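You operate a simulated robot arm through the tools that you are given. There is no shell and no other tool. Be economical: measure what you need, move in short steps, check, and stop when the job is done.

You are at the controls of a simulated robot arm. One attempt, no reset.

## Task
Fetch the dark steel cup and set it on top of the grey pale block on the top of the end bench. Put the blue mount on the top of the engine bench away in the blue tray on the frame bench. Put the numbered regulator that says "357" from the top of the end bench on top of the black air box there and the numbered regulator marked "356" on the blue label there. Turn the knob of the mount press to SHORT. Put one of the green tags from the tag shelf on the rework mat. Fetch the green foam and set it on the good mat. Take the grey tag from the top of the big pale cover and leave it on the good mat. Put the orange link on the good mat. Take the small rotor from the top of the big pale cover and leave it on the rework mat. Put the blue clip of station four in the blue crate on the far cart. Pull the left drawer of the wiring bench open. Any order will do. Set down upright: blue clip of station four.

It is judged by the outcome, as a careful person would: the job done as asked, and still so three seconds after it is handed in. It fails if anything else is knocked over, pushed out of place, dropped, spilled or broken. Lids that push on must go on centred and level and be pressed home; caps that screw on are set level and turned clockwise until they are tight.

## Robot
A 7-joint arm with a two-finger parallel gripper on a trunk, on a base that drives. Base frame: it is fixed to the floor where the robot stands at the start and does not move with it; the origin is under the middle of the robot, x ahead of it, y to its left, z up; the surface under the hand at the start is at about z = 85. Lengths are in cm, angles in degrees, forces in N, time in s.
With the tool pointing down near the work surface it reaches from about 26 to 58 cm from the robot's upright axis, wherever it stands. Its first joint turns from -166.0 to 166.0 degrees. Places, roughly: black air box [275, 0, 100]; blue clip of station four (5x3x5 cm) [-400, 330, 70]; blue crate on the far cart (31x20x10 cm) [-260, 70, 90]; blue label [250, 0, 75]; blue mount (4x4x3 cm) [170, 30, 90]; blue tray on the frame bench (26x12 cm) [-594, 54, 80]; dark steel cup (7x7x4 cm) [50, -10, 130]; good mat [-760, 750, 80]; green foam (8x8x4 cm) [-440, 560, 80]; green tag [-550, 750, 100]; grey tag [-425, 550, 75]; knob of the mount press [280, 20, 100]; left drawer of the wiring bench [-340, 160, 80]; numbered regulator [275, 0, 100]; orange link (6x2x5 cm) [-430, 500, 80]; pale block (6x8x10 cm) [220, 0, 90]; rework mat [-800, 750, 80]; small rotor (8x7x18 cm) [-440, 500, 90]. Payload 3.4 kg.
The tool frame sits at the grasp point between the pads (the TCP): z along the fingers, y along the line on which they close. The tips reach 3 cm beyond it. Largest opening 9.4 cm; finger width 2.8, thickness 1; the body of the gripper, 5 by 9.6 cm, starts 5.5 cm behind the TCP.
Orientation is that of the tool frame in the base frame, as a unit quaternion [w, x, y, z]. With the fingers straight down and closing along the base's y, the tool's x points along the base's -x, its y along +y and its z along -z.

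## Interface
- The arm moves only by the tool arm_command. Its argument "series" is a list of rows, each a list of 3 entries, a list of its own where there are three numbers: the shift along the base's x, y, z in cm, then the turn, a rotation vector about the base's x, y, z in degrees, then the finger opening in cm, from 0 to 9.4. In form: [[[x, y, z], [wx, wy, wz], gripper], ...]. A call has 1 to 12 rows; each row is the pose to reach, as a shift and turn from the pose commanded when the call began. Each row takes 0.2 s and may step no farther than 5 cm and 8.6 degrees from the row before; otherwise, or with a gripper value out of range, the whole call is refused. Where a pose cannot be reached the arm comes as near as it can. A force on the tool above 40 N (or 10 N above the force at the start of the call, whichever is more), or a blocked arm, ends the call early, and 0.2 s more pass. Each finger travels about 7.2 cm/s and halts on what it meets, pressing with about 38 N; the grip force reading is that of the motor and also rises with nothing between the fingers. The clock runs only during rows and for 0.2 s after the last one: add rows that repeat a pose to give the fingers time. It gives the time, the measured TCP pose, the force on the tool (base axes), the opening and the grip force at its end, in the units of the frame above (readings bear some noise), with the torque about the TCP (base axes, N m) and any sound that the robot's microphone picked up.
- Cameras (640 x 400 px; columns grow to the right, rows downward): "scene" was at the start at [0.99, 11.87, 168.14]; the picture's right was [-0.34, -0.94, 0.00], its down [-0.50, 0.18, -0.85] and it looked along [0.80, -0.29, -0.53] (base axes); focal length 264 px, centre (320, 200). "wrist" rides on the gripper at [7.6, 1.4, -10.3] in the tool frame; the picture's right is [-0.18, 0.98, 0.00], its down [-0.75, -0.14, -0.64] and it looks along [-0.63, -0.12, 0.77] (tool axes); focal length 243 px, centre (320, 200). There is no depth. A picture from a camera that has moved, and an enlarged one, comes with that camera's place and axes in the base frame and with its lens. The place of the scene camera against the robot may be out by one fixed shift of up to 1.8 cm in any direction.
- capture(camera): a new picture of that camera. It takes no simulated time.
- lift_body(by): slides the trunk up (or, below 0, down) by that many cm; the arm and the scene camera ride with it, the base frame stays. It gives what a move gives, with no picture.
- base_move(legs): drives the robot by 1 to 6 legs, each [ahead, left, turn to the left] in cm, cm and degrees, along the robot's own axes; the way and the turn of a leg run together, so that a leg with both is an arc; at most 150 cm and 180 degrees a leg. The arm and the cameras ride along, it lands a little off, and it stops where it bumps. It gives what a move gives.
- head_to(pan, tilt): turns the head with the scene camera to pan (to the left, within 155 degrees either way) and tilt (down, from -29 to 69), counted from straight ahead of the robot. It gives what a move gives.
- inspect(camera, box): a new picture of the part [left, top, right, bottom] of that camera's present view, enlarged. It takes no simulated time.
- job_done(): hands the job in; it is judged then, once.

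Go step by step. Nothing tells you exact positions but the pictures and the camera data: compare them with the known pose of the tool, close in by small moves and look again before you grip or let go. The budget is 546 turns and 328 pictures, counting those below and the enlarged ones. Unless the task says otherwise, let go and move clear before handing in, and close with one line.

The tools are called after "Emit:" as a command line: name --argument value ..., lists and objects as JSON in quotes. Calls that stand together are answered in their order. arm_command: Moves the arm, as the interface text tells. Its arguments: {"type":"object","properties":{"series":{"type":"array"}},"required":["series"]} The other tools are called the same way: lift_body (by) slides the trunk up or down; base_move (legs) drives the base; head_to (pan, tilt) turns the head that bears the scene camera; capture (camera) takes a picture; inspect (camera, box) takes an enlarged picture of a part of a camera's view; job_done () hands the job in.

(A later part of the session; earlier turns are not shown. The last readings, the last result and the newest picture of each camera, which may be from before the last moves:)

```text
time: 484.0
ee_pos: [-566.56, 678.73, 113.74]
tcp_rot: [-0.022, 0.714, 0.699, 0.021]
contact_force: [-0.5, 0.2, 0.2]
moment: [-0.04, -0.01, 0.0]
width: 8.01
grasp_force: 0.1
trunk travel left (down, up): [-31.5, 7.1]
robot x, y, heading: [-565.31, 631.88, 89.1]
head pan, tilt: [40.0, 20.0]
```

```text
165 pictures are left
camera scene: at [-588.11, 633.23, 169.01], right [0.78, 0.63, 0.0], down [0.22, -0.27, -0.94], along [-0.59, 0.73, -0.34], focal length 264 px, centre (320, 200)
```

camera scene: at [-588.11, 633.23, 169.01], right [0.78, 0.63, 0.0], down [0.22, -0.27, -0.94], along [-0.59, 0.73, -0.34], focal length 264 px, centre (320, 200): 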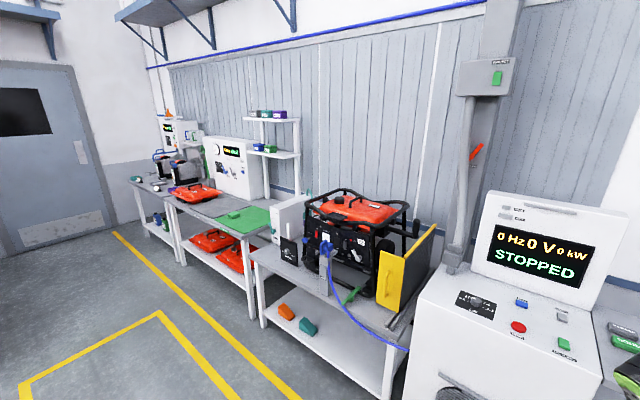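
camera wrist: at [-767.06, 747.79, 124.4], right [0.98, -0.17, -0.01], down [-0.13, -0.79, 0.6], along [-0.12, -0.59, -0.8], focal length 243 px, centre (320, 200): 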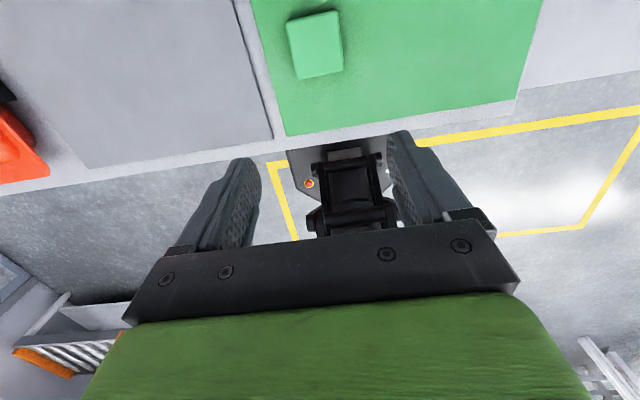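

A small shelf with a grey and a green item is just right of the white machine. Moving right to see it.

Emit:
base_move --legs '[[0, -45, 1]]'

Emit:
head_to --pan 15 --tilt 35

Emit:
capture --camera "scene"

```text
time: 486.8
ee_pos: [-521.66, 678.36, 113.65]
tcp_rot: [-0.022, 0.708, 0.705, 0.02]
contact_force: [0.1, -0.6, 0.9]
moment: [0.01, 0.04, 0.0]
width: 7.99
grasp_force: 0.0
trunk travel left (down, up): [-31.5, 7.1]
robot x, y, heading: [-519.86, 631.37, 90.1]
head pan, tilt: [40.0, 20.0]
```

```text
time: 487.7
ee_pos: [-521.6, 678.27, 113.7]
tcp_rot: [-0.023, 0.708, 0.705, 0.02]
contact_force: [-1.0, -0.1, 0.5]
moment: [-0.02, 0.0, -0.01]
width: 7.99
grasp_force: 0.1
trunk travel left (down, up): [-31.5, 7.1]
robot x, y, heading: [-519.92, 631.77, 90.0]
head pan, tilt: [15.0, 35.0]
```

```text
164 pictures are left
camera scene: at [-538.79, 633.89, 166.63], right [0.97, 0.26, 0.0], down [0.15, -0.55, -0.82], along [-0.21, 0.79, -0.57], focal length 264 px, centre (320, 200)
```

scene: 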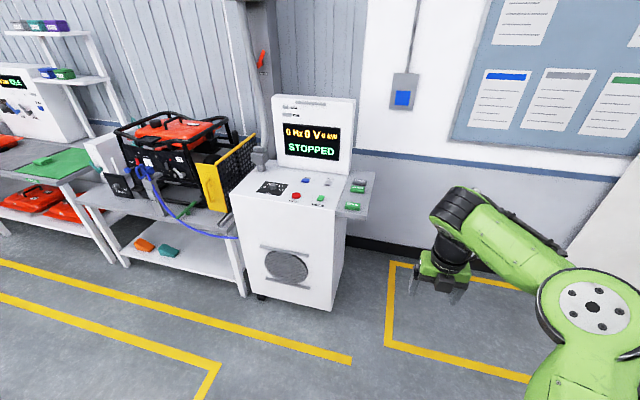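

Emit:
inspect --camera "scene" --box '[310, 160, 390, 220]'

```text
6.67 times, centred on (350, 190) of scene
camera zoom: at [-538.79, 633.89, 166.63], right [0.97, 0.26, 0.0], down [0.15, -0.55, -0.82], along [-0.21, 0.79, -0.57], focal length 1761 px, centre (120, 267)
```

zoom: 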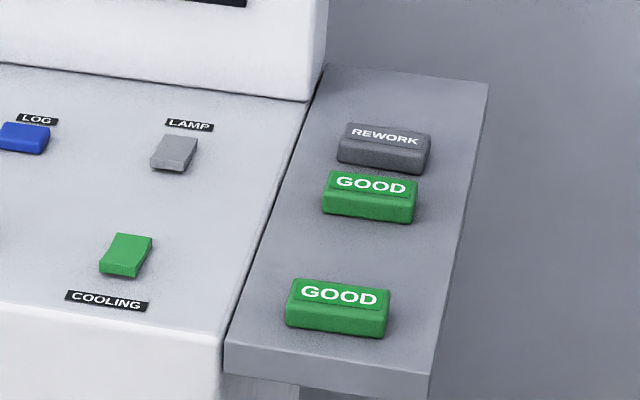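

The shelf has two green GOOD tags and one grey REWORK tag. I'll take the front green one at about (-551, 748).

Emit:
base_move --legs '[[0, 29, 0], [58, 0, 0]]'

Emit:
capture --camera "wrist"

Emit:
head_to --pan 0 --tilt 48

Emit:
capture --camera "scene"

```text
time: 492.6
ee_pos: [-551.17, 735.72, 113.58]
tcp_rot: [-0.022, 0.708, 0.706, 0.02]
contact_force: [-0.1, 0.4, -0.2]
moment: [0.01, -0.01, 0.02]
width: 7.99
grasp_force: 0.1
trunk travel left (down, up): [-31.5, 7.1]
robot x, y, heading: [-549.44, 689.4, 89.7]
head pan, tilt: [15.0, 35.0]
```

```text
162 pictures are left
camera wrist: at [-549.65, 742.79, 124.37], right [0.98, -0.19, -0.01], down [-0.14, -0.79, 0.6], along [-0.12, -0.58, -0.8], focal length 243 px, centre (320, 200)
```

wrist: 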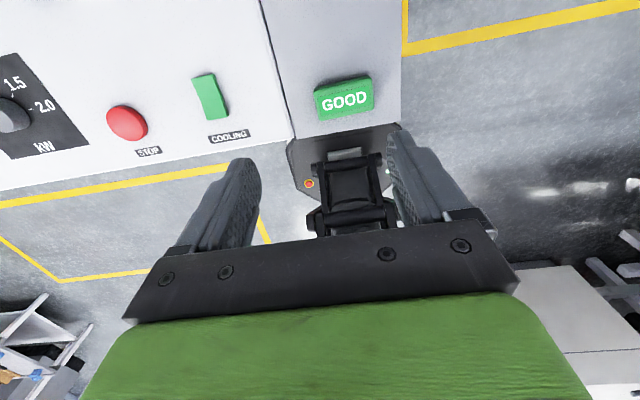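

```text
time: 493.3
ee_pos: [-551.08, 735.75, 113.7]
tcp_rot: [-0.022, 0.708, 0.706, 0.021]
contact_force: [0.4, -0.2, 1.1]
moment: [-0.02, -0.03, 0.03]
width: 8.0
grasp_force: 0.1
trunk travel left (down, up): [-31.5, 7.1]
robot x, y, heading: [-549.16, 689.25, 90.2]
head pan, tilt: [0.0, 48.0]
```

```text
161 pictures are left
camera scene: at [-565.88, 690.68, 164.73], right [1.0, 0.0, 0.0], down [0.0, -0.74, -0.67], along [0.0, 0.67, -0.74], focal length 264 px, centre (320, 200)
```

scene: 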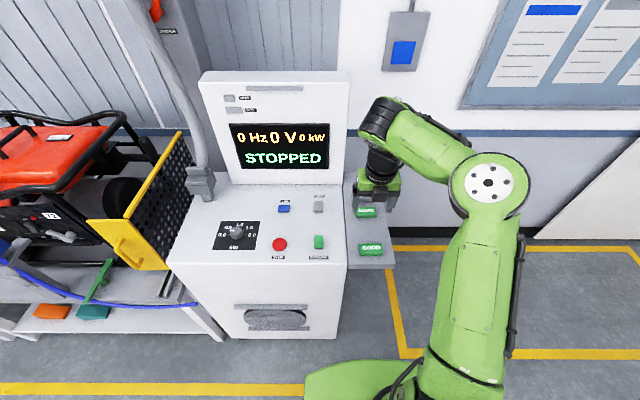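

Emit:
arm_command --series '[[[1, -0.3, -3], [0, 0, 0], 8.4], [[2.2, -0.7, -7], [0, 0, 0], 8.4], [[2.2, -0.7, -11], [0, 0, 0], 8.4], [[2.2, -0.7, -13], [0, 0, 0], 8.4], [[2.2, -0.7, -13], [0, 0, 0], 8.4]]'

Emit:
capture --camera "wrist"

Emit:
inspect --camera "scene" --box '[310, 170, 430, 260]'

```text
time: 494.5
ee_pos: [-549.1, 735.14, 100.67]
tcp_rot: [-0.022, 0.708, 0.705, 0.02]
contact_force: [-0.8, 0.2, 0.1]
moment: [-0.01, 0.01, -0.03]
width: 8.4
grasp_force: 0.1
trunk travel left (down, up): [-31.5, 7.1]
robot x, y, heading: [-549.46, 689.44, 90.2]
head pan, tilt: [0.0, 48.0]
```

```text
160 pictures are left
camera wrist: at [-547.59, 742.1, 111.39], right [0.98, -0.19, -0.01], down [-0.14, -0.79, 0.6], along [-0.12, -0.58, -0.8], focal length 243 px, centre (320, 200)
```

wrist: 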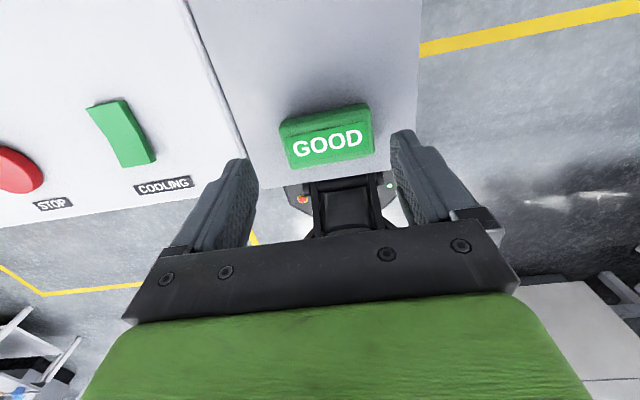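

```text
4.44 times, centred on (370, 215) of scene
camera zoom: at [-565.89, 690.7, 164.73], right [1.0, 0.0, 0.0], down [0.0, -0.74, -0.67], along [0.0, 0.67, -0.74], focal length 1174 px, centre (98, 133)
```

zoom: 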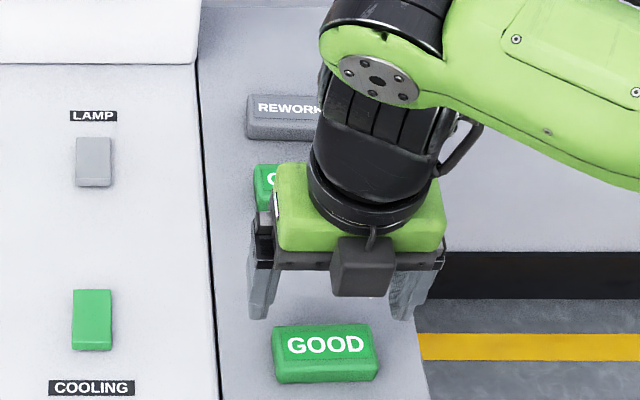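

Emit:
arm_command --series '[[[0.5, -1, -2], [0, 0, 0], 9.4], [[0.55, -1, -4], [0, 0, 0], 9.4], [[0.55, -1, -4], [0, 0, 0], 9.4]]'

Emit:
capture --camera "wrist"

Emit:
inspect --camera "scene" --box '[310, 180, 430, 270]'

```text
time: 495.3
ee_pos: [-548.38, 734.06, 96.64]
tcp_rot: [-0.022, 0.708, 0.706, 0.02]
contact_force: [-0.2, 0.1, 0.8]
moment: [-0.04, 0.01, 0.0]
width: 9.37
grasp_force: 0.1
trunk travel left (down, up): [-31.5, 7.1]
robot x, y, heading: [-549.23, 689.03, 90.4]
head pan, tilt: [0.0, 48.0]
```

```text
158 pictures are left
camera wrist: at [-546.92, 741.05, 107.35], right [0.98, -0.19, -0.01], down [-0.14, -0.79, 0.6], along [-0.12, -0.58, -0.8], focal length 243 px, centre (320, 200)
```

wrist: 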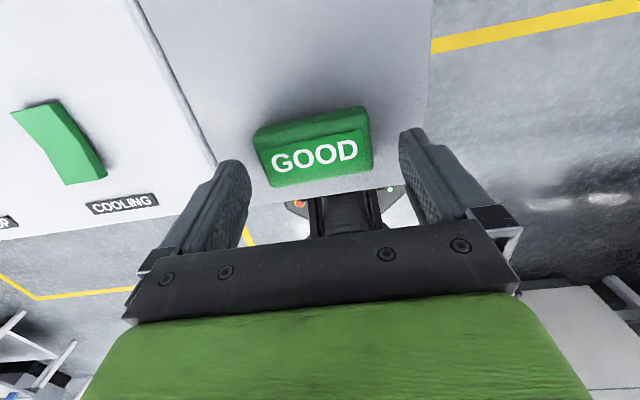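

```text
4.44 times, centred on (370, 225) of scene
camera zoom: at [-565.85, 690.66, 164.73], right [1.0, 0.0, 0.0], down [0.0, -0.74, -0.67], along [0.0, 0.67, -0.74], focal length 1174 px, centre (98, 89)
```

zoom: 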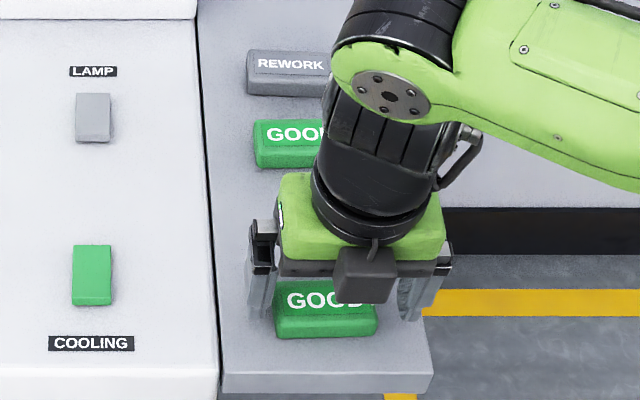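

Emit:
arm_command --series '[[[-0.55, -0.3, -0.3], [0, 0, 0], 9.4], [[-0.55, -0.3, -1.5], [0, 0, 0], 9.4], [[-0.55, -0.3, -2.2], [0, 0, 0], 9.4], [[-0.55, -0.3, -2.2], [0, 0, 0], 9.4]]'

Emit:
capture --camera "wrist"

```text
time: 496.2
ee_pos: [-548.86, 733.74, 95.04]
tcp_rot: [-0.026, 0.709, 0.705, 0.024]
contact_force: [-1.2, -12.3, 21.8]
moment: [-0.65, -0.61, -0.41]
width: 9.35
grasp_force: 0.1
trunk travel left (down, up): [-31.5, 7.1]
robot x, y, heading: [-549.28, 689.01, 90.2]
head pan, tilt: [0.0, 48.0]
stopped in row 4: the force on the tool passed its limit at 43 N (the readings are from after the stop); the commanded pose is now the measured one
```

```text
156 pictures are left
camera wrist: at [-547.43, 740.63, 105.88], right [0.98, -0.19, -0.01], down [-0.14, -0.8, 0.59], along [-0.12, -0.57, -0.81], focal length 243 px, centre (320, 200)
```

wrist: 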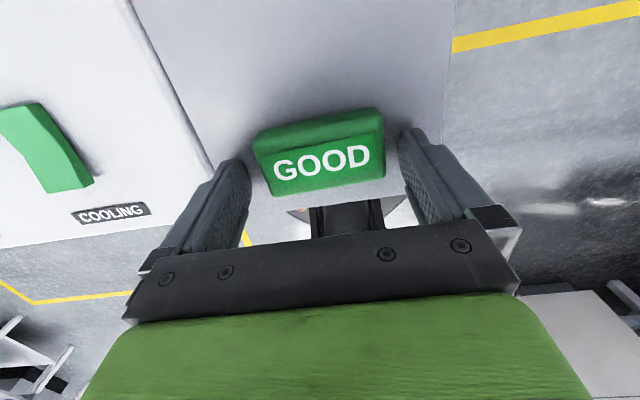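

Emit:
arm_command --series '[[[0, 0, 0.7], [0, 0, 0], 9.4], [[0, 0.8, 0.7], [0, 0, 0], 9.4], [[0, 1.6, 0.7], [0, 0, 0], 9.4], [[0, 1.6, 0.7], [0, 0, 0], 9.4]]'

Emit:
capture --camera "wrist"

Emit:
inspect --camera "scene" --box '[310, 180, 430, 270]'

```text
time: 497.2
ee_pos: [-548.76, 735.69, 95.59]
tcp_rot: [-0.025, 0.708, 0.706, 0.025]
contact_force: [0.8, -0.5, -0.4]
moment: [0.03, -0.01, 0.0]
width: 9.39
grasp_force: 0.1
trunk travel left (down, up): [-31.5, 7.1]
robot x, y, heading: [-549.16, 688.89, 90.1]
head pan, tilt: [0.0, 48.0]
```

```text
155 pictures are left
camera wrist: at [-547.37, 742.58, 106.37], right [0.98, -0.19, -0.01], down [-0.14, -0.8, 0.59], along [-0.12, -0.57, -0.81], focal length 243 px, centre (320, 200)
```

wrist: 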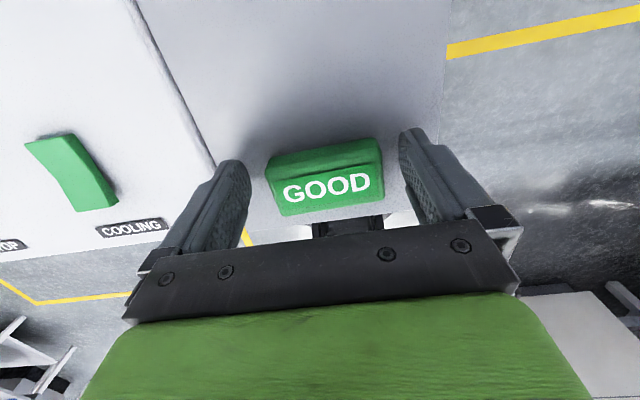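

```text
4.44 times, centred on (370, 225) of scene
camera zoom: at [-565.86, 690.64, 164.73], right [1.0, 0.0, 0.0], down [0.0, -0.74, -0.67], along [0.0, 0.67, -0.74], focal length 1174 px, centre (98, 89)
```

zoom: 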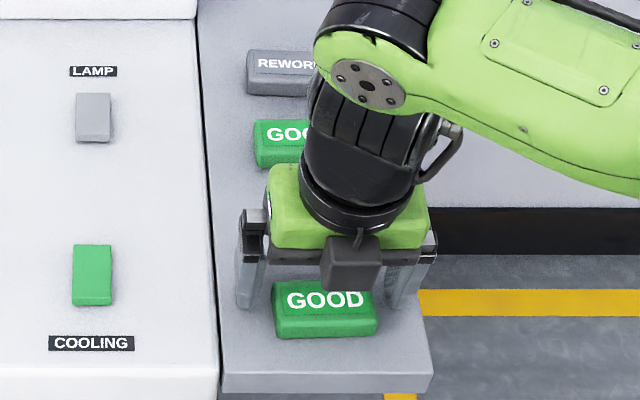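

Emit:
arm_command --series '[[[0, -0.8, 0], [0, 0, 0], 9.4], [[0, -0.8, -0.2], [0, 0, 0], 8.4], [[0, -0.8, -0.2], [0, 0, 0], 7], [[0, -0.8, -0.2], [0, 0, 0], 5.5], [[0, -0.8, -0.2], [0, 0, 0], 5.5]]'

Emit:
capture --camera "wrist"

```text
time: 498.4
ee_pos: [-548.86, 734.85, 95.32]
tcp_rot: [-0.025, 0.708, 0.705, 0.024]
contact_force: [-0.1, 0.0, 0.4]
moment: [0.02, -0.02, 0.04]
width: 6.92
grasp_force: 37.8
trunk travel left (down, up): [-31.5, 7.1]
robot x, y, heading: [-549.44, 688.9, 90.2]
head pan, tilt: [0.0, 48.0]
```

```text
153 pictures are left
camera wrist: at [-547.38, 741.79, 106.12], right [0.98, -0.19, -0.01], down [-0.14, -0.8, 0.59], along [-0.12, -0.57, -0.81], focal length 243 px, centre (320, 200)
```

wrist: 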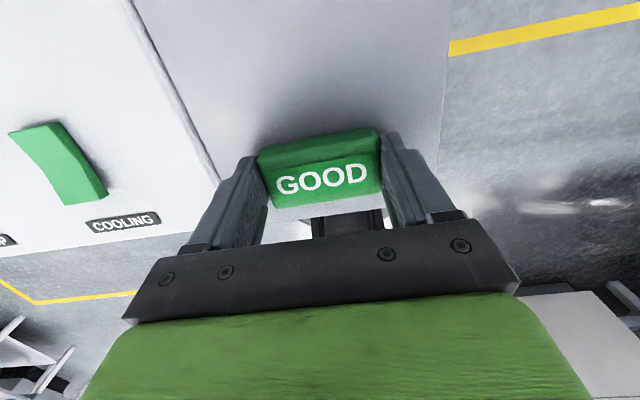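

Gripped at 6.9 cm. Lifting and backing off, then to the rework mat.

Emit:
arm_command --series '[[[0, 0, 2], [0, 0, 0], 5.5], [[0, 0, 6], [0, 0, 0], 5.5], [[0, 0, 10], [0, 0, 0], 5.5], [[0, -3, 13], [0, 0, 0], 5.5], [[0, -3, 13], [0, 0, 0], 5.5]]'

Emit:
base_move --legs '[[-62, 0, 0], [0, 130, 0], [0, 110, 0]]'

Emit:
capture --camera "wrist"

```text
time: 499.6
ee_pos: [-549.05, 731.97, 108.43]
tcp_rot: [-0.026, 0.708, 0.706, 0.024]
contact_force: [0.1, -0.6, -0.4]
moment: [-0.05, -0.02, -0.02]
width: 6.9
grasp_force: 37.4
trunk travel left (down, up): [-31.5, 7.1]
robot x, y, heading: [-549.35, 689.15, 89.8]
head pan, tilt: [0.0, 48.0]
```

```text
time: 514.4
ee_pos: [-786.92, 676.78, 108.24]
tcp_rot: [-0.026, 0.718, 0.695, 0.025]
contact_force: [0.2, 0.3, -0.6]
moment: [0.0, 0.01, -0.01]
width: 6.87
grasp_force: 38.5
trunk travel left (down, up): [-31.5, 7.1]
robot x, y, heading: [-788.26, 633.71, 88.3]
head pan, tilt: [0.0, 48.0]
```

```text
152 pictures are left
camera wrist: at [-785.28, 683.51, 119.04], right [0.98, -0.22, -0.01], down [-0.17, -0.79, 0.59], along [-0.14, -0.57, -0.81], focal length 243 px, centre (320, 200)
```

wrist: 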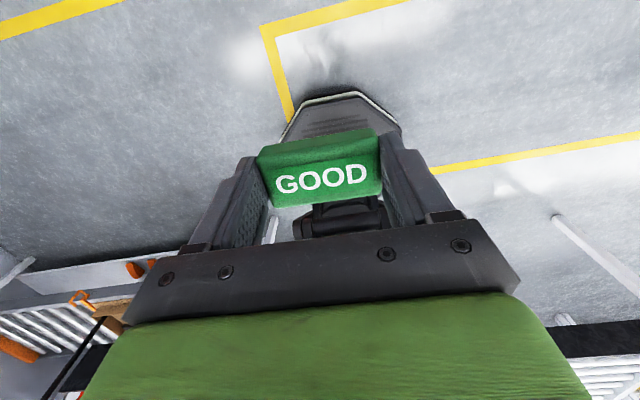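

Emit:
base_move --legs '[[0, 19, 1.7], [61, 0, 0]]'

Emit:
arm_command --series '[[[0, 3, 0], [0, 0, 0], 5.5], [[0, 5, 0], [0, 0, 0], 5.5], [[0, 5, 0], [0, 0, 0], 5.5]]'

Emit:
lift_body --by -17

Emit:
capture --camera "scene"

```text
time: 519.0
ee_pos: [-807.7, 738.0, 108.33]
tcp_rot: [-0.025, 0.706, 0.707, 0.024]
contact_force: [-0.6, 0.0, -0.5]
moment: [-0.01, -0.01, 0.03]
width: 6.89
grasp_force: 38.0
trunk travel left (down, up): [-31.5, 7.1]
robot x, y, heading: [-807.7, 695.15, 90.4]
head pan, tilt: [0.0, 48.0]
```

```text
time: 519.8
ee_pos: [-807.88, 742.77, 108.23]
tcp_rot: [-0.025, 0.706, 0.707, 0.024]
contact_force: [0.2, 0.1, -0.2]
moment: [0.02, 0.01, -0.04]
width: 6.87
grasp_force: 37.8
trunk travel left (down, up): [-31.5, 7.1]
robot x, y, heading: [-808.2, 694.75, 90.4]
head pan, tilt: [0.0, 48.0]
```

```text
time: 521.7
ee_pos: [-807.83, 742.85, 91.39]
tcp_rot: [-0.026, 0.706, 0.707, 0.025]
contact_force: [-0.2, -0.2, -1.0]
moment: [0.02, 0.01, 0.0]
width: 6.88
grasp_force: 38.4
trunk travel left (down, up): [-14.5, 24.1]
robot x, y, heading: [-807.71, 694.95, 90.3]
head pan, tilt: [0.0, 48.0]
```

```text
151 pictures are left
camera scene: at [-824.5, 696.48, 147.77], right [1.0, 0.01, 0.0], down [0.01, -0.74, -0.67], along [0.0, 0.67, -0.74], focal length 264 px, centre (320, 200)
```

scene: 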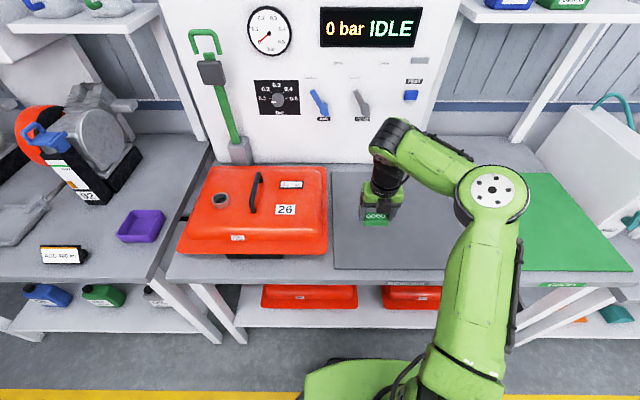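

Emit:
arm_command --series '[[[0.5, 0, -2], [0, 0, 0], 5.5], [[1, 0, -4], [0, 0, 0], 5.5], [[1, 0, -6], [0, 0, 0], 5.5], [[1, 0, -7.2], [0, 0, 0], 5.5], [[1, 0, -8], [0, 0, 0], 5.5], [[1, 0, -8.4], [0, 0, 0], 5.5]]'

```text
time: 523.0
ee_pos: [-806.89, 742.83, 83.96]
tcp_rot: [-0.031, 0.707, 0.706, 0.031]
contact_force: [1.4, -4.9, 20.9]
moment: [-0.29, 0.02, -0.04]
width: 6.87
grasp_force: 38.0
trunk travel left (down, up): [-14.5, 24.1]
robot x, y, heading: [-807.94, 695.17, 90.4]
head pan, tilt: [0.0, 48.0]
stopped in row 6: the force on the tool passed its limit at 59 N (the readings are from after the stop); the commanded pose is now the measured one
```

Emit:
arm_command --series '[[[0, 0, 0.3], [0, 0, 0], 7.2], [[0, 0, 0.3], [0, 0, 0], 8.5], [[0, 0, 0.3], [0, 0, 0], 8.8], [[0, 0, 4], [0, 0, 0], 8.8], [[0, -2, 8], [0, 0, 0], 8.8], [[0, -5, 11], [0, 0, 0], 8.8], [[0, -5, 11], [0, 0, 0], 8.8]]'

Emit:
lift_body --by 18

Emit:
capture --camera "scene"

```text
time: 524.6
ee_pos: [-806.95, 738.12, 94.57]
tcp_rot: [-0.029, 0.706, 0.707, 0.029]
contact_force: [-0.9, -0.3, 0.7]
moment: [0.01, -0.01, 0.02]
width: 8.78
grasp_force: 0.1
trunk travel left (down, up): [-14.5, 24.1]
robot x, y, heading: [-807.83, 694.9, 90.4]
head pan, tilt: [0.0, 48.0]
```

```text
time: 526.6
ee_pos: [-806.86, 738.16, 112.53]
tcp_rot: [-0.029, 0.706, 0.707, 0.029]
contact_force: [0.3, 0.8, -0.6]
moment: [0.01, 0.02, 0.01]
width: 8.8
grasp_force: 0.1
trunk travel left (down, up): [-32.5, 6.1]
robot x, y, heading: [-807.55, 694.95, 90.5]
head pan, tilt: [0.0, 48.0]
```

```text
150 pictures are left
camera scene: at [-824.5, 696.49, 165.77], right [1.0, 0.01, 0.0], down [0.01, -0.74, -0.67], along [0.0, 0.67, -0.74], focal length 264 px, centre (320, 200)
```

scene: 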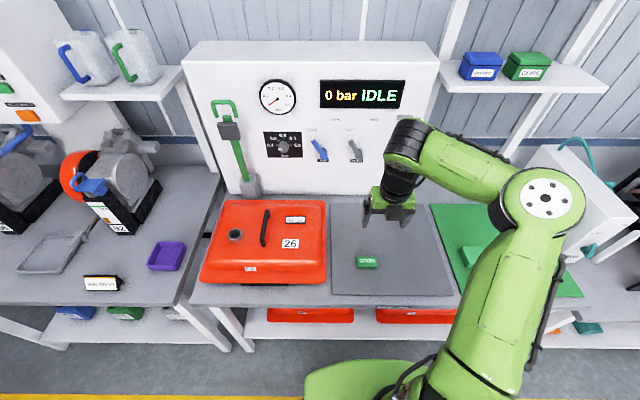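

Green tag is on the rework mat. Straightening the tool and returning to the cover for the rotor.

Emit:
arm_command --series '[[[0, 0, 0], [-4.7, 0, 0], 8], [[0, 0, 0], [-4.7, 0, 0], 6]]'

Emit:
base_move --legs '[[-68, 0, 0], [0, 0, -90], [145, 0, 0], [135, 0, 0], [0, -120, 0]]'

Emit:
head_to --pan 10 --tilt 40

Emit:
capture --camera "scene"

```text
time: 527.2
ee_pos: [-806.93, 738.08, 112.54]
tcp_rot: [-0.001, 0.707, 0.707, 0.0]
contact_force: [-0.2, -1.0, -0.3]
moment: [0.01, 0.0, -0.01]
width: 6.01
grasp_force: 0.1
trunk travel left (down, up): [-32.5, 6.1]
robot x, y, heading: [-808.19, 695.04, 90.3]
head pan, tilt: [0.0, 48.0]
```

```text
time: 553.5
ee_pos: [-488.39, 503.07, 112.56]
tcp_rot: [-0.001, 1.0, -0.007, 0.0]
contact_force: [0.4, 0.0, 0.6]
moment: [0.01, 0.02, 0.0]
width: 6.01
grasp_force: 0.1
trunk travel left (down, up): [-32.5, 6.1]
robot x, y, heading: [-531.44, 504.43, -0.6]
head pan, tilt: [0.0, 48.0]
```

```text
time: 554.2
ee_pos: [-488.24, 503.1, 112.54]
tcp_rot: [-0.001, 1.0, -0.008, 0.0]
contact_force: [-0.1, 0.0, 0.3]
moment: [0.0, 0.0, -0.03]
width: 6.02
grasp_force: 0.1
trunk travel left (down, up): [-32.5, 6.1]
robot x, y, heading: [-531.71, 504.56, -0.5]
head pan, tilt: [10.0, 40.0]
```

```text
149 pictures are left
camera scene: at [-530.51, 521.04, 166.88], right [0.17, -0.99, 0.0], down [-0.63, -0.11, -0.77], along [0.76, 0.13, -0.64], focal length 264 px, centre (320, 200)
```

scene: 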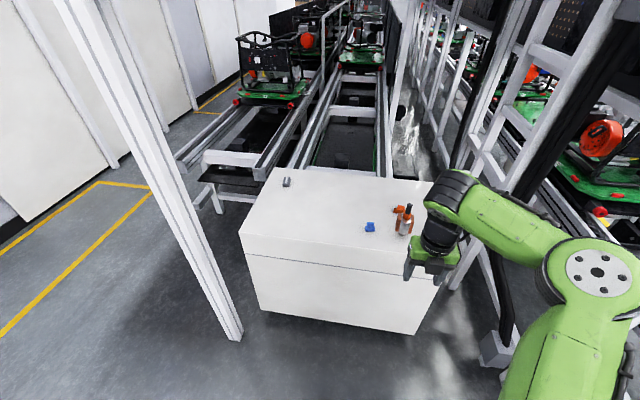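

Emit:
inspect --camera "scene" --box '[350, 185, 430, 245]'

```text
6.67 times, centred on (390, 215) of scene
camera zoom: at [-530.51, 521.04, 166.88], right [0.17, -0.99, 0.0], down [-0.63, -0.11, -0.77], along [0.76, 0.13, -0.64], focal length 1761 px, centre (-147, 100)
```

zoom: 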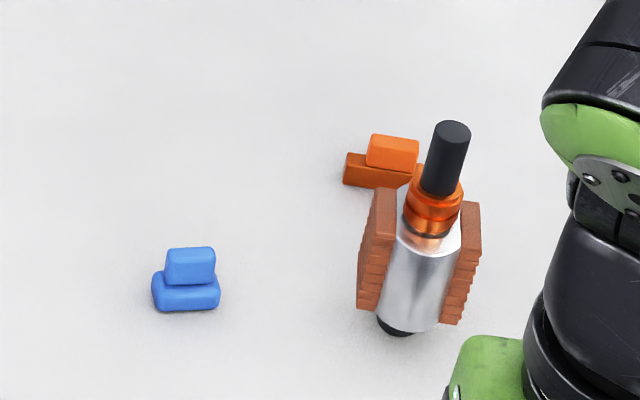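

The rotor stands at about (-444.5, 499.4), 18 cm tall, with the link behind it. I'll take it by its black shaft from above.

Emit:
base_move --legs '[[36, 0, 0.5]]'

Emit:
capture --camera "wrist"

Emit:
head_to --pan 0 --tilt 45

Emit:
capture --camera "scene"

```text
time: 556.5
ee_pos: [-452.84, 503.72, 112.53]
tcp_rot: [-0.001, 1.0, 0.001, 0.0]
contact_force: [1.0, -0.1, 0.7]
moment: [-0.01, 0.03, -0.01]
width: 5.99
grasp_force: 0.0
trunk travel left (down, up): [-32.5, 6.1]
robot x, y, heading: [-496.12, 504.68, 0.4]
head pan, tilt: [10.0, 40.0]
```

```text
147 pictures are left
camera wrist: at [-445.3, 502.38, 122.81], right [-0.18, -0.98, 0.0], down [-0.75, 0.14, 0.64], along [-0.63, 0.12, -0.77], focal length 243 px, centre (320, 200)
```

wrist: 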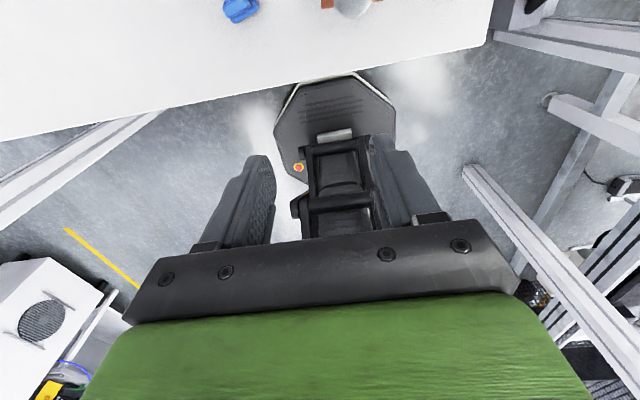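

```text
time: 557.2
ee_pos: [-452.91, 503.8, 112.62]
tcp_rot: [0.0, 1.0, 0.001, -0.001]
contact_force: [0.4, -0.1, -0.1]
moment: [-0.01, -0.03, 0.02]
width: 6.0
grasp_force: 0.2
trunk travel left (down, up): [-32.5, 6.1]
robot x, y, heading: [-495.81, 504.68, 0.3]
head pan, tilt: [0.0, 45.0]
```

```text
146 pictures are left
camera scene: at [-495.56, 519.64, 166.17], right [0.01, -1.0, 0.0], down [-0.71, -0.01, -0.71], along [0.71, 0.01, -0.71], focal length 264 px, centre (320, 200)
```

scene: 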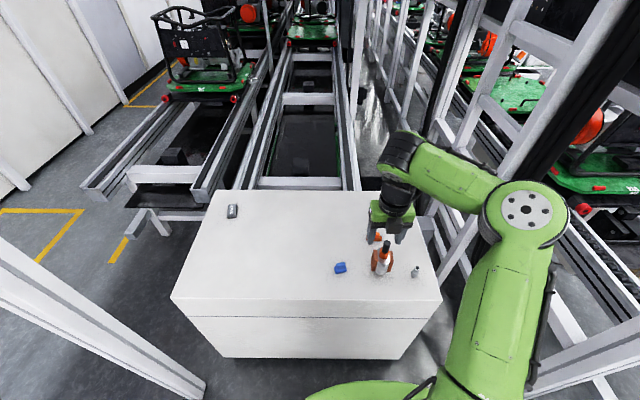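

Emit:
arm_command --series '[[[3, -2, 0], [0, 0, 0], 6], [[6, -4, -2], [0, 0, 0], 6], [[7, -4.1, -6], [0, 0, 0], 6], [[7, -4.1, -9], [0, 0, 0], 6], [[7, -4.1, -9], [0, 0, 0], 6]]'

Emit:
capture --camera "wrist"

Emit:
inspect --camera "scene" --box '[330, 190, 450, 290]'

```text
time: 558.4
ee_pos: [-445.99, 499.66, 103.62]
tcp_rot: [-0.001, 1.0, 0.0, 0.0]
contact_force: [0.1, -0.5, 0.2]
moment: [0.01, 0.01, -0.02]
width: 5.98
grasp_force: 0.1
trunk travel left (down, up): [-32.5, 6.1]
robot x, y, heading: [-496.34, 504.69, 0.6]
head pan, tilt: [0.0, 45.0]
```

```text
145 pictures are left
camera wrist: at [-438.4, 498.24, 113.85], right [-0.18, -0.98, 0.0], down [-0.75, 0.14, 0.64], along [-0.63, 0.12, -0.77], focal length 243 px, centre (320, 200)
```

wrist: 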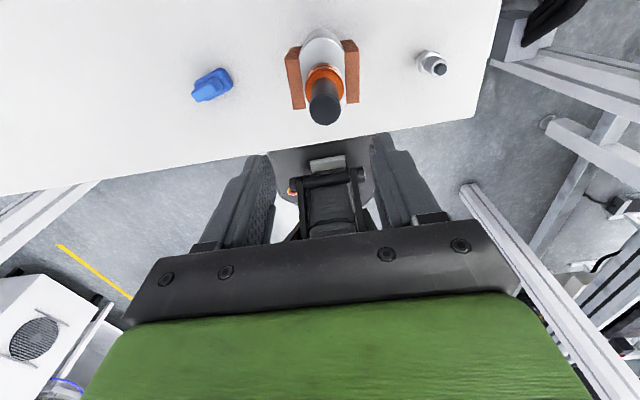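

```text
4.00 times, centred on (390, 240) of scene
camera zoom: at [-495.57, 519.66, 166.16], right [0.01, -1.0, 0.0], down [-0.71, -0.01, -0.71], along [0.71, 0.01, -0.71], focal length 1056 px, centre (40, 40)
```

zoom: 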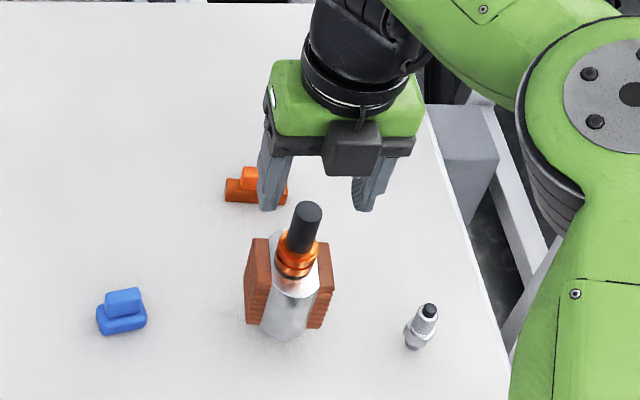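

Emit:
arm_command --series '[[[1.5, -0.3, 0], [0, 0, 0], 6], [[1.6, -0.4, -3.5], [0, 0, 0], 6], [[1.6, -0.4, -3.5], [0, 0, 0], 6]]'

Emit:
capture --camera "wrist"

Emit:
inspect --camera "scene" --box '[330, 190, 450, 290]'

```text
time: 559.2
ee_pos: [-444.42, 499.28, 100.1]
tcp_rot: [0.0, 1.0, 0.001, 0.002]
contact_force: [-0.9, 0.1, 0.5]
moment: [-0.05, 0.0, 0.0]
width: 6.01
grasp_force: 0.1
trunk travel left (down, up): [-32.5, 6.1]
robot x, y, heading: [-496.22, 504.96, 0.6]
head pan, tilt: [0.0, 45.0]
```

```text
143 pictures are left
camera wrist: at [-436.81, 497.88, 110.38], right [-0.18, -0.98, 0.0], down [-0.75, 0.14, 0.64], along [-0.63, 0.12, -0.77], focal length 243 px, centre (320, 200)
```

wrist: 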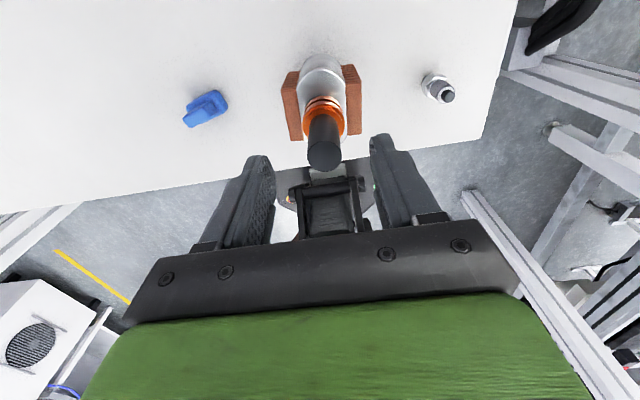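

```text
4.00 times, centred on (390, 240) of scene
camera zoom: at [-495.57, 519.7, 166.16], right [0.01, -1.0, 0.0], down [-0.71, -0.01, -0.71], along [0.71, 0.01, -0.71], focal length 1056 px, centre (40, 40)
```

zoom: 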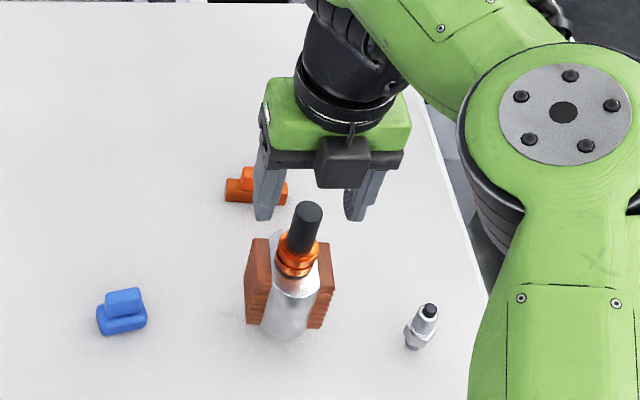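

Emit:
arm_command --series '[[[0, 0, -2], [0, 0, 0], 6], [[0, 0, -4], [0, 0, 0], 6], [[0, 0, -5.3], [0, 0, 0], 6], [[0, 0, -5.3], [0, 0, 0], 4], [[0, 0, -5.3], [0, 0, 0], 2], [[0, 0, -5.3], [0, 0, 0], 1], [[0, 0, -5.3], [0, 0, 0], 1]]'

Emit:
inspect --camera "scene" --box '[330, 190, 450, 290]'

```text
time: 560.8
ee_pos: [-444.18, 499.0, 94.81]
tcp_rot: [0.0, 1.0, 0.001, 0.0]
contact_force: [-0.1, -1.9, -0.8]
moment: [-0.23, -0.09, 0.02]
width: 3.23
grasp_force: 38.3
trunk travel left (down, up): [-32.5, 6.1]
robot x, y, heading: [-495.9, 504.57, 0.3]
head pan, tilt: [0.0, 45.0]
```

```text
4.00 times, centred on (390, 240) of scene
camera zoom: at [-495.5, 519.57, 166.17], right [0.01, -1.0, 0.0], down [-0.71, -0.01, -0.71], along [0.71, 0.01, -0.71], focal length 1056 px, centre (40, 40)
```

zoom: 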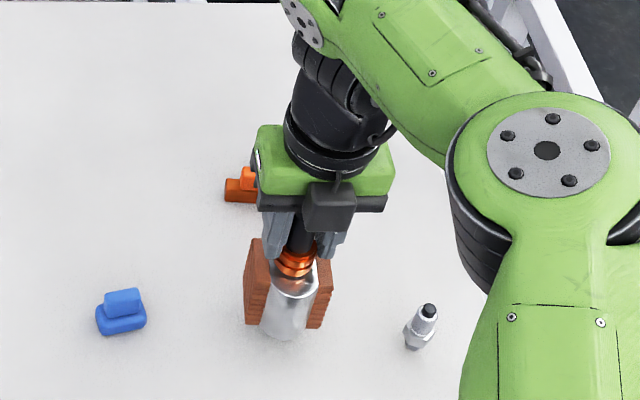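

Emit:
arm_command --series '[[[0, 0, 1], [0, 0, 0], 1], [[0, 0, 4], [0, 0, 0], 1], [[0, 0, 8], [0, 0, 0], 1], [[-2, 1, 12], [0, 0, 0], 1], [[-4, 2, 14], [0, 0, 0], 1], [[-4, 2, 14], [0, 0, 0], 1]]'

Emit:
capture --camera "wrist"

Emit:
inspect --camera "scene" --box '[330, 150, 450, 290]'

```text
time: 562.2
ee_pos: [-448.21, 501.05, 108.87]
tcp_rot: [0.001, 1.0, 0.0, -0.001]
contact_force: [0.2, 0.7, -14.3]
moment: [0.02, -0.02, 0.0]
width: 3.23
grasp_force: 37.9
trunk travel left (down, up): [-32.5, 6.1]
robot x, y, heading: [-496.24, 504.45, 0.4]
head pan, tilt: [0.0, 45.0]
```

```text
140 pictures are left
camera wrist: at [-440.68, 499.77, 119.12], right [-0.18, -0.98, 0.0], down [-0.75, 0.14, 0.64], along [-0.63, 0.12, -0.77], focal length 243 px, centre (320, 200)
```

wrist: 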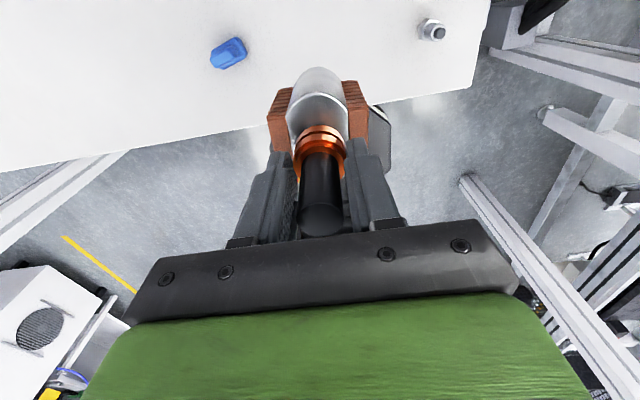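

```text
2.86 times, centred on (390, 220) of scene
camera zoom: at [-495.28, 519.61, 166.16], right [0.01, -1.0, 0.0], down [-0.71, -0.01, -0.71], along [0.71, 0.01, -0.71], focal length 755 px, centre (120, 143)
```

zoom: 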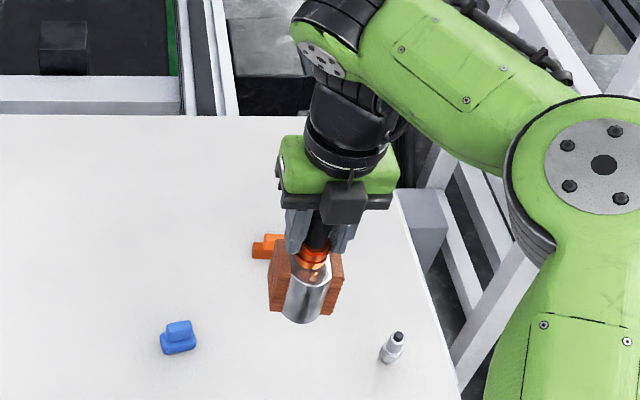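

Rotor held (≈1.4 kg). Taking it to the rework mat.

Emit:
lift_body --by 6

Emit:
base_move --legs '[[-38, 0, 0], [0, 122, 0], [0, 0, 90], [0, 130, 0], [0, 128, 0]]'

Emit:
head_to --pan 0 --tilt 38

Emit:
capture --camera "scene"

```text
time: 563.2
ee_pos: [-448.28, 501.22, 114.99]
tcp_rot: [-0.001, 1.0, 0.0, 0.001]
contact_force: [0.2, 0.6, -13.3]
moment: [0.03, 0.02, -0.02]
width: 3.21
grasp_force: 38.2
trunk travel left (down, up): [-38.5, 0.1]
robot x, y, heading: [-496.34, 504.54, 0.5]
head pan, tilt: [0.0, 45.0]
```

```text
time: 587.4
ee_pos: [-793.59, 667.01, 114.76]
tcp_rot: [0.0, 0.704, 0.71, 0.001]
contact_force: [-0.6, 0.6, -13.5]
moment: [-0.01, 0.05, -0.05]
width: 3.21
grasp_force: 38.0
trunk travel left (down, up): [-38.5, 0.1]
robot x, y, heading: [-796.44, 619.39, 91.1]
head pan, tilt: [0.0, 45.0]
```

```text
time: 588.1
ee_pos: [-793.51, 666.8, 114.86]
tcp_rot: [0.0, 0.704, 0.71, -0.001]
contact_force: [0.1, -0.2, -13.8]
moment: [0.02, 0.0, 0.0]
width: 3.24
grasp_force: 37.7
trunk travel left (down, up): [-38.5, 0.1]
robot x, y, heading: [-796.57, 618.7, 91.0]
head pan, tilt: [0.0, 38.0]
```

```text
138 pictures are left
camera scene: at [-813.37, 621.44, 173.13], right [1.0, 0.02, 0.0], down [0.01, -0.62, -0.79], along [-0.01, 0.79, -0.62], focal length 264 px, centre (320, 200)
```

scene: 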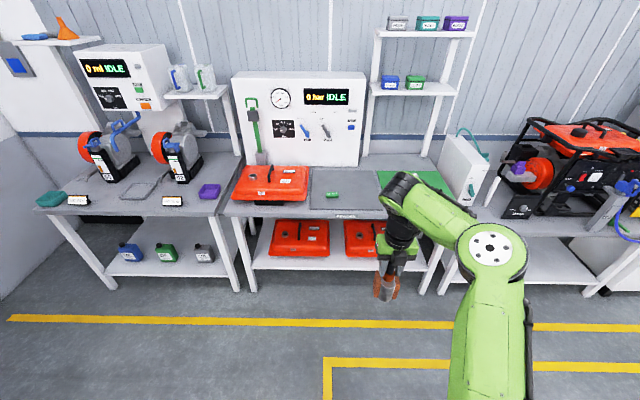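

Emit:
base_move --legs '[[0, -2, -1], [75, 0, 0]]'

Emit:
arm_command --series '[[[0, 2.5, 0], [0, 0, 0], 1], [[0, 5, 0], [0, 0, 0], 1], [[0, 5, 0], [0, 0, 0], 1]]'

Emit:
lift_body --by -15

Emit:
head_to --pan 0 --tilt 48

Emit:
capture --camera "scene"

```text
time: 592.5
ee_pos: [-791.68, 741.27, 114.79]
tcp_rot: [0.001, 0.706, 0.709, 0.0]
contact_force: [0.3, 0.8, -13.4]
moment: [-0.01, 0.03, -0.01]
width: 3.23
grasp_force: 38.2
trunk travel left (down, up): [-38.5, 0.1]
robot x, y, heading: [-794.95, 693.31, 90.9]
head pan, tilt: [0.0, 38.0]
```

```text
time: 593.3
ee_pos: [-791.83, 744.98, 114.82]
tcp_rot: [-0.001, 0.704, 0.71, 0.0]
contact_force: [0.3, 0.1, -13.1]
moment: [-0.01, 0.0, 0.0]
width: 3.22
grasp_force: 37.8
out of reach, approached as far as the arm can: row 2, 3
trunk travel left (down, up): [-38.5, 0.1]
robot x, y, heading: [-795.27, 693.61, 90.7]
head pan, tilt: [0.0, 38.0]
```

```text
time: 595.1
ee_pos: [-791.87, 745.02, 99.73]
tcp_rot: [-0.001, 0.704, 0.71, 0.0]
contact_force: [0.4, -0.2, -13.6]
moment: [-0.01, 0.01, -0.06]
width: 3.19
grasp_force: 38.4
trunk travel left (down, up): [-23.5, 15.1]
robot x, y, heading: [-795.19, 693.44, 90.8]
head pan, tilt: [0.0, 38.0]
```

```text
time: 595.8
ee_pos: [-791.86, 744.98, 99.69]
tcp_rot: [-0.002, 0.705, 0.71, 0.0]
contact_force: [0.8, -0.4, -13.8]
moment: [0.0, 0.01, -0.02]
width: 3.25
grasp_force: 38.0
trunk travel left (down, up): [-23.5, 15.1]
robot x, y, heading: [-794.88, 693.39, 91.0]
head pan, tilt: [0.0, 48.0]
```

```text
137 pictures are left
camera scene: at [-811.74, 695.04, 156.71], right [1.0, 0.01, 0.0], down [0.01, -0.74, -0.67], along [-0.01, 0.67, -0.74], focal length 264 px, centre (320, 200)
```

scene: 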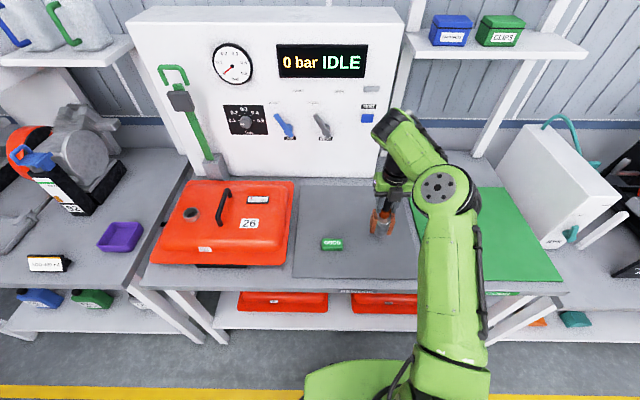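

Emit:
arm_command --series '[[[-0.5, 0, -1.5], [0, 0, 0], 1], [[-1, 0, -3], [0, 0, 0], 1], [[-1, 0, -3.8], [0, 0, 0], 1], [[-1, 0, -3.8], [0, 0, 0], 1]]'

Emit:
arm_command --series '[[[0, 0, -0.4], [0, 0, 0], 1], [[0, 0, -0.7], [0, 0, 0], 1], [[0, 0, -0.9], [0, 0, 0], 1], [[0, 0, -0.9], [0, 0, 0], 1]]'

```text
time: 596.8
ee_pos: [-792.96, 744.95, 95.68]
tcp_rot: [-0.002, 0.704, 0.71, 0.0]
contact_force: [-0.1, -0.4, -13.7]
moment: [0.01, -0.02, 0.02]
width: 3.22
grasp_force: 38.1
trunk travel left (down, up): [-23.5, 15.1]
robot x, y, heading: [-794.99, 693.45, 90.7]
head pan, tilt: [0.0, 48.0]
```

```text
time: 597.8
ee_pos: [-792.95, 744.85, 95.35]
tcp_rot: [-0.004, 0.704, 0.71, 0.002]
contact_force: [1.3, 6.7, 31.0]
moment: [0.47, -0.32, 0.16]
width: 3.26
grasp_force: 37.6
trunk travel left (down, up): [-23.5, 15.1]
robot x, y, heading: [-794.68, 693.26, 90.7]
head pan, tilt: [0.0, 48.0]
```

Emit:
arm_command --series '[[[0, 0, 0.4], [0, 0, 0], 1], [[0, 0, 0.5], [0, 0, 0], 3.4], [[0, 0, 0.5], [0, 0, 0], 4.5], [[0, 0, 0.5], [0, 0, 0], 6], [[0, 0, 0.5], [0, 0, 0], 6], [[0, 0, 4], [0, 0, 0], 6], [[0, 0, 8], [0, 0, 0], 6], [[0, 0, 12], [0, 0, 0], 6]]'

Emit:
lift_body --by 12

Emit:
capture --camera "scene"

```text
time: 599.6
ee_pos: [-792.52, 742.8, 105.45]
tcp_rot: [-0.002, 0.704, 0.71, 0.001]
contact_force: [-0.1, -0.5, 0.0]
moment: [0.04, 0.02, -0.01]
width: 6.0
grasp_force: 0.1
out of reach, approached as far as the arm can: row 7, 8
trunk travel left (down, up): [-23.5, 15.1]
robot x, y, heading: [-795.52, 693.22, 91.0]
head pan, tilt: [0.0, 48.0]
```

```text
time: 601.1
ee_pos: [-792.56, 742.91, 117.47]
tcp_rot: [-0.002, 0.705, 0.71, 0.001]
contact_force: [0.4, 0.0, 0.1]
moment: [0.02, 0.0, -0.05]
width: 6.0
grasp_force: 0.0
trunk travel left (down, up): [-35.5, 3.1]
robot x, y, heading: [-794.97, 693.17, 90.9]
head pan, tilt: [0.0, 48.0]
```

```text
136 pictures are left
camera scene: at [-811.76, 694.87, 168.82], right [1.0, 0.01, 0.0], down [0.01, -0.74, -0.67], along [-0.01, 0.67, -0.74], focal length 264 px, centre (320, 200)
```

scene: 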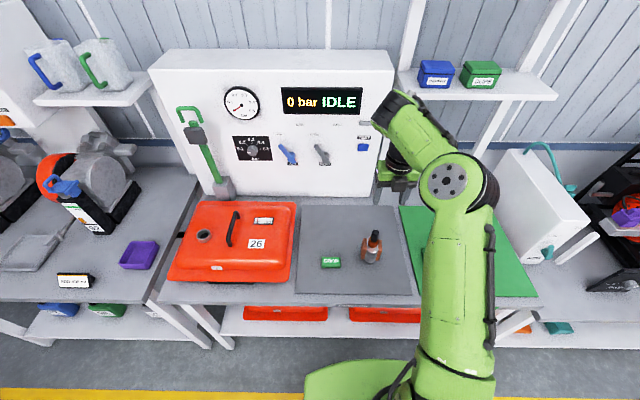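

Rotor stands on the rework mat. Back to the cover for the orange link.

Emit:
base_move --legs '[[-66, 0, -0.9], [0, 0, -90], [140, 0, 0], [132, 0, 0], [0, -122, 0], [35, 0, 0]]'

Emit:
head_to --pan 0 --tilt 45

Emit:
capture --camera "scene"

```text
time: 623.2
ee_pos: [-475.05, 590.31, 117.41]
tcp_rot: [-0.008, 1.0, -0.012, 0.002]
contact_force: [2.8, 6.2, 0.7]
moment: [-0.7, 0.33, 0.71]
width: 6.01
grasp_force: 0.1
trunk travel left (down, up): [-35.5, 3.1]
robot x, y, heading: [-524.37, 595.16, -3.6]
head pan, tilt: [0.0, 48.0]
stopped in leg 5: the force on the tool passed its limit at 52 N (the readings are from after the stop); the commanded pose is now the measured one
```

```text
time: 623.8
ee_pos: [-475.06, 590.18, 117.41]
tcp_rot: [-0.008, 1.0, -0.015, 0.002]
contact_force: [2.8, 10.2, -1.8]
moment: [-1.16, 0.56, 1.12]
width: 5.99
grasp_force: 0.0
trunk travel left (down, up): [-35.5, 3.1]
robot x, y, heading: [-524.45, 595.68, -3.7]
head pan, tilt: [0.0, 45.0]
```

```text
135 pictures are left
camera scene: at [-522.54, 610.39, 169.16], right [-0.06, -1.0, 0.0], down [-0.71, 0.04, -0.71], along [0.7, -0.05, -0.71], focal length 264 px, centre (320, 200)
```

scene: 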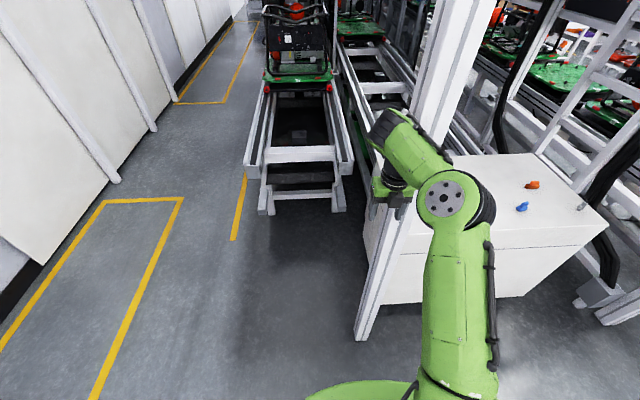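

The hand touched the frame post; I was a bit too far forward. Moving away from it, back, then across.

Emit:
base_move --legs '[[0, 8, 0], [-25, 0, 3.7], [0, -98, 0], [50, 0, 0]]'

Emit:
capture --camera "scene"

```text
time: 633.6
ee_pos: [-449.51, 503.07, 117.41]
tcp_rot: [-0.008, 1.0, 0.015, 0.002]
contact_force: [-0.2, 0.4, -0.6]
moment: [-0.03, 0.01, 0.01]
width: 6.0
grasp_force: 0.0
trunk travel left (down, up): [-35.5, 3.1]
robot x, y, heading: [-498.62, 505.56, -0.2]
head pan, tilt: [0.0, 45.0]
```

```text
134 pictures are left
camera scene: at [-498.1, 520.47, 169.2], right [0.0, -1.0, 0.0], down [-0.71, 0.0, -0.71], along [0.71, 0.0, -0.71], focal length 264 px, centre (320, 200)
```

scene: 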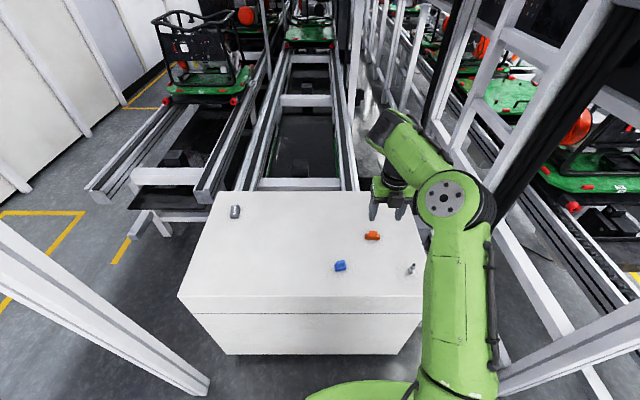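

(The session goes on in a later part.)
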